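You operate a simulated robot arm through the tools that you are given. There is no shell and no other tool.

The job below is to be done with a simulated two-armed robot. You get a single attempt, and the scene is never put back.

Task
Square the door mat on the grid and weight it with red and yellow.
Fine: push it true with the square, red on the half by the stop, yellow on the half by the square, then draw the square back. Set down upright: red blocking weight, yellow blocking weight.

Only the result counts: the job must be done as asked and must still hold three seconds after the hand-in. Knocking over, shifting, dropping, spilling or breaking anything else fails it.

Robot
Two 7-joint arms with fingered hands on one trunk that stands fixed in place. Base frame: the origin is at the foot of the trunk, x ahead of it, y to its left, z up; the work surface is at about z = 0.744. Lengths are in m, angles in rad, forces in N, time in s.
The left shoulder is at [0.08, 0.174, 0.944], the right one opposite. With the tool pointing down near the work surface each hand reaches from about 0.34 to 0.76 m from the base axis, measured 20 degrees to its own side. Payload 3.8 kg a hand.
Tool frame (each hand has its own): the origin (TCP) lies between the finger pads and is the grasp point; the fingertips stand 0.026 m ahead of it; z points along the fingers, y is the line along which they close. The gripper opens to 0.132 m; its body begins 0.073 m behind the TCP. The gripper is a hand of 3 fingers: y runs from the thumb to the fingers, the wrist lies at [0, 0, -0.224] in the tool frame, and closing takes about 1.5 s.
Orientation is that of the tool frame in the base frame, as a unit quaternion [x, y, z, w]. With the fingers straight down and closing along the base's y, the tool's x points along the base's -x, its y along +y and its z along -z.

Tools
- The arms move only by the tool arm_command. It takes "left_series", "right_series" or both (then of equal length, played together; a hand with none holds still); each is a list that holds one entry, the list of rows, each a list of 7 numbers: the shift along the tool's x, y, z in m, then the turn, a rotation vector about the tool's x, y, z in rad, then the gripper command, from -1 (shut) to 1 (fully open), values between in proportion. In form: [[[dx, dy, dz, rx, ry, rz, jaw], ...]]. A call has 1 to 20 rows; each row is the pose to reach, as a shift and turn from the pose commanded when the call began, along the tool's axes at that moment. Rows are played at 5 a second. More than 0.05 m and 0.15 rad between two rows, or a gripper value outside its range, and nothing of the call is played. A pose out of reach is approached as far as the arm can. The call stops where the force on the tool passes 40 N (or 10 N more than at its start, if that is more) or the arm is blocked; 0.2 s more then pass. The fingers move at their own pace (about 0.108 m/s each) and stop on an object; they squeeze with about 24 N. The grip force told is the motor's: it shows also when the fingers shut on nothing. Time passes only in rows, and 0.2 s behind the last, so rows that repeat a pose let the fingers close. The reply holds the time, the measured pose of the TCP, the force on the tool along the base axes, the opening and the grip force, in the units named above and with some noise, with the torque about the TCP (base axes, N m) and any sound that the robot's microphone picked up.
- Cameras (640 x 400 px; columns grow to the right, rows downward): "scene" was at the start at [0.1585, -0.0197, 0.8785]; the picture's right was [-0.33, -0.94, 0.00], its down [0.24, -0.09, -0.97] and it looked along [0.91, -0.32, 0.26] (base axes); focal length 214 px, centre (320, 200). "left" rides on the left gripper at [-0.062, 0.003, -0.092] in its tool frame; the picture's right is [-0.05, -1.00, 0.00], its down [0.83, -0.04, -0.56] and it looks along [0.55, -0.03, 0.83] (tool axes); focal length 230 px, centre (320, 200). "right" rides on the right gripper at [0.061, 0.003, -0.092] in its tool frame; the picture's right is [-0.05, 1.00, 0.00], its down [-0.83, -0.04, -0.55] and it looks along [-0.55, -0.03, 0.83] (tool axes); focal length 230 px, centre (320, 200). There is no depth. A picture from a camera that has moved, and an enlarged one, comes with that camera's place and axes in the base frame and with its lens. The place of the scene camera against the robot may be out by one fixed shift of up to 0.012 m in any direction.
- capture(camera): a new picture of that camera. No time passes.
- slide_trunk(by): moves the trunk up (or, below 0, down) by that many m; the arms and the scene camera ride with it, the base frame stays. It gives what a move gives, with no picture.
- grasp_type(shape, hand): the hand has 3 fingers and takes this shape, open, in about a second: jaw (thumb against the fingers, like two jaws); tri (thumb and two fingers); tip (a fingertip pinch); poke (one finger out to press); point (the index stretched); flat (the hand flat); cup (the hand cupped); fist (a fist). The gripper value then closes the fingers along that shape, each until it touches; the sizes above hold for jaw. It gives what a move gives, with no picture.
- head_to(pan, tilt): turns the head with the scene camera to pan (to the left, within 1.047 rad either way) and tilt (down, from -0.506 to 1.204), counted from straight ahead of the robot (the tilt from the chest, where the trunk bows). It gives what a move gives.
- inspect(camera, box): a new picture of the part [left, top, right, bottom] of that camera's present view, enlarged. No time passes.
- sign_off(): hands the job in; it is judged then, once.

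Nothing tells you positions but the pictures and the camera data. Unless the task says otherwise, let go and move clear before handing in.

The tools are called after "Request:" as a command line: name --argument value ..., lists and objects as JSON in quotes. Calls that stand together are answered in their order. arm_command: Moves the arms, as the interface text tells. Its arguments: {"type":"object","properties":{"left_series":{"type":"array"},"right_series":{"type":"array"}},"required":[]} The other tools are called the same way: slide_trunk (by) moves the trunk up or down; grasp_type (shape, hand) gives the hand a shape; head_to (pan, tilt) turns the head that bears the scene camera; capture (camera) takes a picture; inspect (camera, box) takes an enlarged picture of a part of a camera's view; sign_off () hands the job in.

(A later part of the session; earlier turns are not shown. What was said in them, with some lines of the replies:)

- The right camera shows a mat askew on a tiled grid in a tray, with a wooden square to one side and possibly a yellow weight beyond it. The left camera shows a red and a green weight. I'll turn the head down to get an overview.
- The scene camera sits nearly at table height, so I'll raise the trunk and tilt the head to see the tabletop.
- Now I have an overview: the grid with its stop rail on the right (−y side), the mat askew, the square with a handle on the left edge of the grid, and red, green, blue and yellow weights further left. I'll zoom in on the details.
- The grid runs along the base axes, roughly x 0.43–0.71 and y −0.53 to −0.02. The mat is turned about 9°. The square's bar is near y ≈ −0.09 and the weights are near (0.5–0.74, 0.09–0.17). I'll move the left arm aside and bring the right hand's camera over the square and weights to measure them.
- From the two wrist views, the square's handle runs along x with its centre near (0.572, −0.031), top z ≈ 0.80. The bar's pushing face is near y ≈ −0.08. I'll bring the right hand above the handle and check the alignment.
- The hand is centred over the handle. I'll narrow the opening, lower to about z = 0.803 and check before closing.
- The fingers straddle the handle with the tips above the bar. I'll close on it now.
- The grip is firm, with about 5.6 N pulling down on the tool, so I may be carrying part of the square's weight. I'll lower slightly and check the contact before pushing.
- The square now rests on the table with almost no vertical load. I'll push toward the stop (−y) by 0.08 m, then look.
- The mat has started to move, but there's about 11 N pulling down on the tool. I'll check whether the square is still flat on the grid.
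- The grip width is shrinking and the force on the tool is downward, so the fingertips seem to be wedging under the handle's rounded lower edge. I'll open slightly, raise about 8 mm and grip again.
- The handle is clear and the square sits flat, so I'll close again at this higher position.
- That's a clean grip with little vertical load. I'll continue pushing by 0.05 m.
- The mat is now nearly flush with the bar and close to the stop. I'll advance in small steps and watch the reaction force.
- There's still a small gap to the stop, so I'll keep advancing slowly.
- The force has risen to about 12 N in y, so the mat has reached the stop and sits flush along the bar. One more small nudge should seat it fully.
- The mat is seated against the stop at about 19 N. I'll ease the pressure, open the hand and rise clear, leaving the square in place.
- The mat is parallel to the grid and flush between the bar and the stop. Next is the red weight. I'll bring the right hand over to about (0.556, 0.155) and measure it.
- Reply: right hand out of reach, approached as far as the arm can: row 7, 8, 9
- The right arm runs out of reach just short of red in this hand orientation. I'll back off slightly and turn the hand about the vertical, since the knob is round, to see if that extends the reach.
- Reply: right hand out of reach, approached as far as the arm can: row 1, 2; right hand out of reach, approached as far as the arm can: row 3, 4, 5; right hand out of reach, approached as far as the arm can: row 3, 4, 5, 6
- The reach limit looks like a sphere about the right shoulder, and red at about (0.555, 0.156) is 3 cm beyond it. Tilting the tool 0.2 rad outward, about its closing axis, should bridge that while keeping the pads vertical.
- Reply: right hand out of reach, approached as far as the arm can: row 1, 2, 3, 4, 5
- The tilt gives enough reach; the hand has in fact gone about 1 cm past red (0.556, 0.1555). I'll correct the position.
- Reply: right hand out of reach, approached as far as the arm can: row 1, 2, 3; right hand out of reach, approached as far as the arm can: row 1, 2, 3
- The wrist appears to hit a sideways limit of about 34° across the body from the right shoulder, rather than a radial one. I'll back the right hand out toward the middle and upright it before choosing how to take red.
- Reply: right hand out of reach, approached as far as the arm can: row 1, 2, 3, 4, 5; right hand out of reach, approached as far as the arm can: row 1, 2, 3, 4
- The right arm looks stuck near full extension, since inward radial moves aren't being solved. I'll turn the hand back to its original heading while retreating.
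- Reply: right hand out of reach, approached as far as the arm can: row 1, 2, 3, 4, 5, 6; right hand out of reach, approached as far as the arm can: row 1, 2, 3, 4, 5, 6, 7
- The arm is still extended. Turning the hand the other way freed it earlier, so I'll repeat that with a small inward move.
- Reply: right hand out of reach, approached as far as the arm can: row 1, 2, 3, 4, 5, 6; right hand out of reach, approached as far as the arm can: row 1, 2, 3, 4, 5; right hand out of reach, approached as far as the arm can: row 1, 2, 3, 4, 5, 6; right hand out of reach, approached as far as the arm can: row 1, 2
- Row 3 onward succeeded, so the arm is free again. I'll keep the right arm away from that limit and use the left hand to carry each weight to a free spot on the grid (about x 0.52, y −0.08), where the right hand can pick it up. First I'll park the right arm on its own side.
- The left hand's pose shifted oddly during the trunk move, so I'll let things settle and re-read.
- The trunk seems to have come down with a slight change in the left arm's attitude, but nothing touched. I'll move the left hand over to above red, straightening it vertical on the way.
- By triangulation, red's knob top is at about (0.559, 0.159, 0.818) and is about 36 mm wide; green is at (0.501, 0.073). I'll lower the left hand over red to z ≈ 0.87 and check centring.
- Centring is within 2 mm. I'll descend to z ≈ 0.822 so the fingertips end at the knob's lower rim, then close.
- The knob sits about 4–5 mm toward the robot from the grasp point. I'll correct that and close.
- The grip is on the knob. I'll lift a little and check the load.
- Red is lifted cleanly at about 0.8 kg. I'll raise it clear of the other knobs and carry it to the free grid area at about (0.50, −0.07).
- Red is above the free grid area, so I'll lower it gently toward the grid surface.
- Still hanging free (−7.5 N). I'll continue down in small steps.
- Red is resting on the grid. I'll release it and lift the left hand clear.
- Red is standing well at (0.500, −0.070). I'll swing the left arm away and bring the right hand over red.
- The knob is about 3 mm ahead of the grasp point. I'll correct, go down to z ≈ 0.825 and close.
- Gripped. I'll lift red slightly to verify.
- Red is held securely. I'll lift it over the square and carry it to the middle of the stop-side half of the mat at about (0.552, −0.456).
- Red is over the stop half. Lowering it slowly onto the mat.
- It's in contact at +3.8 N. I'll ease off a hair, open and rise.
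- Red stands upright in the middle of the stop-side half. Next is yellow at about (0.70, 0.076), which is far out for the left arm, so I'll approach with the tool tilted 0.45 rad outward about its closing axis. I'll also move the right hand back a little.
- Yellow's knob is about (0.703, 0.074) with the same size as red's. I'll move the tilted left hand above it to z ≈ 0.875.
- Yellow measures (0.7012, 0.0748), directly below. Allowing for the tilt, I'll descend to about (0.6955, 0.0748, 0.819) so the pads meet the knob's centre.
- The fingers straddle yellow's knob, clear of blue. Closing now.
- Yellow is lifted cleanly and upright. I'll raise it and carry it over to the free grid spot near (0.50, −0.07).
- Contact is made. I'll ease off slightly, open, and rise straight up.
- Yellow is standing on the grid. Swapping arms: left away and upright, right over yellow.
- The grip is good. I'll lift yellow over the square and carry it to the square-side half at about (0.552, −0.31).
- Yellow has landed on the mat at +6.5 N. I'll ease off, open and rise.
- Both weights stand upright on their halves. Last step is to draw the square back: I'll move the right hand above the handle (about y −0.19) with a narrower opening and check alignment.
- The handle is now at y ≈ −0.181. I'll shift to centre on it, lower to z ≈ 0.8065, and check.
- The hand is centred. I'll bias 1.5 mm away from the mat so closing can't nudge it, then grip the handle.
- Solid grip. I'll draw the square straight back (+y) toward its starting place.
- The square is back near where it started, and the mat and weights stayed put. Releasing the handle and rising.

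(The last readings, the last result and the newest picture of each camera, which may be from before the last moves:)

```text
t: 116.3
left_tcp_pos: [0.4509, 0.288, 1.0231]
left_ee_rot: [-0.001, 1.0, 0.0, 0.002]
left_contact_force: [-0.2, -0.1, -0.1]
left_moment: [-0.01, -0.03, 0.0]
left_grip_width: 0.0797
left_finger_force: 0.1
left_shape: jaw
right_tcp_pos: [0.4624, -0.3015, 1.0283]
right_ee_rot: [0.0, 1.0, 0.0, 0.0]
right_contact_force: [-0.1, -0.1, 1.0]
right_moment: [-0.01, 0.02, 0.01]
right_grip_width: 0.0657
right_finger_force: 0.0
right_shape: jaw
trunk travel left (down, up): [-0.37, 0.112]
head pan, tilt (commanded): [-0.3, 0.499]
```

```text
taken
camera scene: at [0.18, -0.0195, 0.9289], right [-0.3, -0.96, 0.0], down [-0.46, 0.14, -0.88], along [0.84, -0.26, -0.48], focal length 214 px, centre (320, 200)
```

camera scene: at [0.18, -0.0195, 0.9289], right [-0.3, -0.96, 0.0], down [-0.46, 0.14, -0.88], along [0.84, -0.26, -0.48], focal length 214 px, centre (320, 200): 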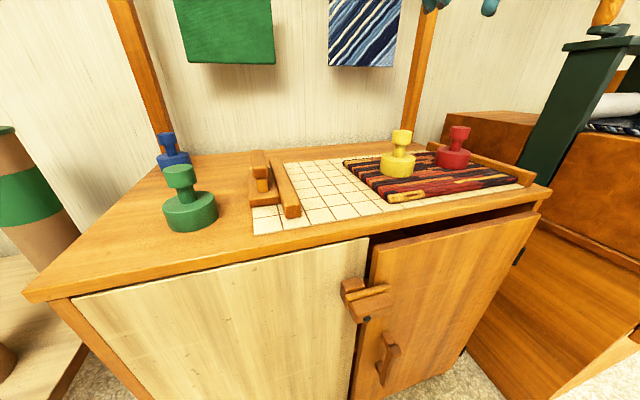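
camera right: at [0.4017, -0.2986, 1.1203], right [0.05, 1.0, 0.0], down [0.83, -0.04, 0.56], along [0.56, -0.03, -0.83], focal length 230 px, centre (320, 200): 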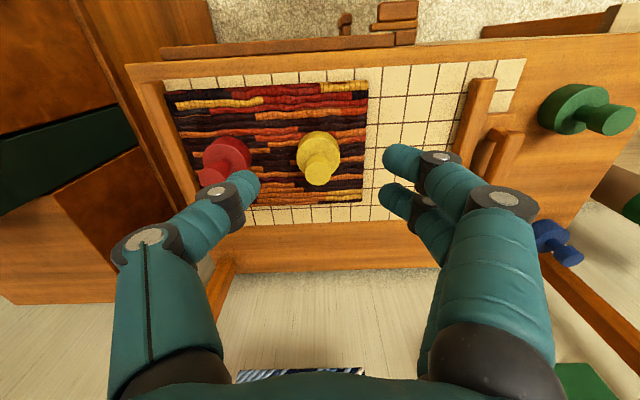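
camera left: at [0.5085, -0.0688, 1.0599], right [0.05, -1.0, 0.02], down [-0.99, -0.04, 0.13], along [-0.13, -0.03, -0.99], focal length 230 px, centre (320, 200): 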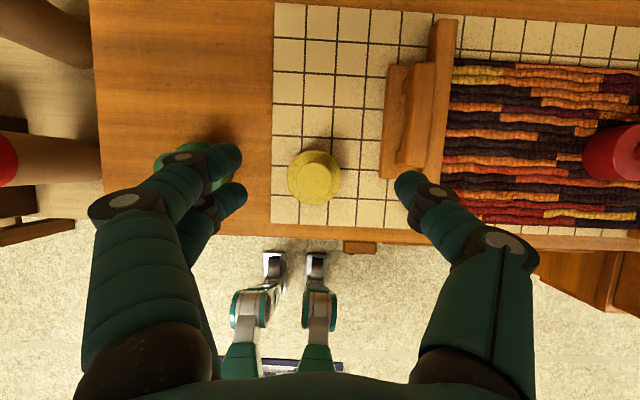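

Request:
inspect --camera "right" --box '[130, 60, 530, 240]'

Request:
inspect --camera "scene" --box '[300, 100, 560, 240]'

```text
1.60 times, centred on (330, 150) of right
camera zoom: at [0.4017, -0.2986, 1.1203], right [0.05, 1.0, 0.0], down [0.83, -0.04, 0.56], along [0.56, -0.03, -0.83], focal length 368 px, centre (304, 280)
```

zoom: 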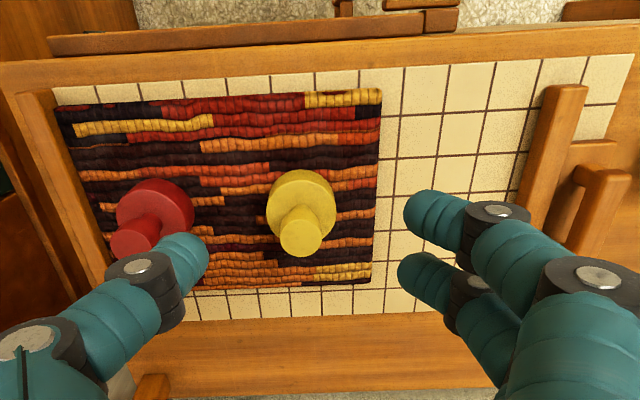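

```text
2.46 times, centred on (430, 170) of scene
camera zoom: at [0.18, -0.0195, 0.9289], right [-0.3, -0.96, 0.0], down [-0.46, 0.14, -0.88], along [0.84, -0.26, -0.48], focal length 528 px, centre (49, 274)
```

zoom: 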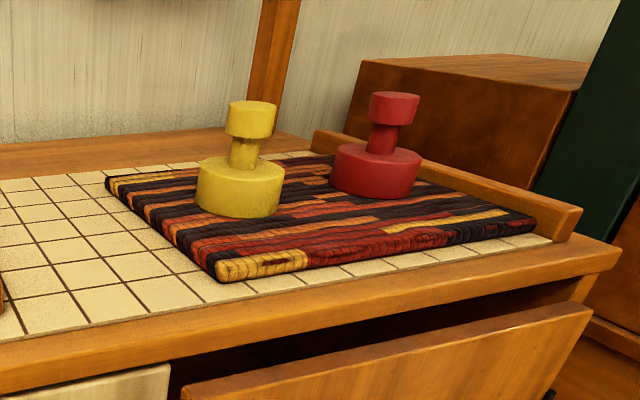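

The mat is square to the grid: its near edge is at x ≈ 0.446 at both ends, its left edge is within about 0.5°, and it sits against the stop. Red (y ≈ −0.45) and yellow (y ≈ −0.31) stand upright on their halves, the square is drawn back, green and blue look undisturbed, and both hands are clear, so I'm handing in.

Request:
sign_off

```text
The job is handed in.
```

The door mat is square on the grid, red and yellow are standing on it, and the square is drawn back. I've handed the job in; the hand-in reply gave no verdict.

- **Mat:** I pushed it up to the stop with the square. In the last pictures it sat within about half a degree of the grid lines.
- **Weights:** Red stands upright in the middle of the half by the stop, and yellow upright in the middle of the half by the square.
- **Square:** It is back at about its starting place, with the handle released.
- **Other items:** Green and blue look undisturbed in the last pictures, and both hands are clear of everything.

The right arm couldn't reach the weights where they stood. The left hand set each one down briefly on the free part of the grid, and the right hand then put it on the mat.
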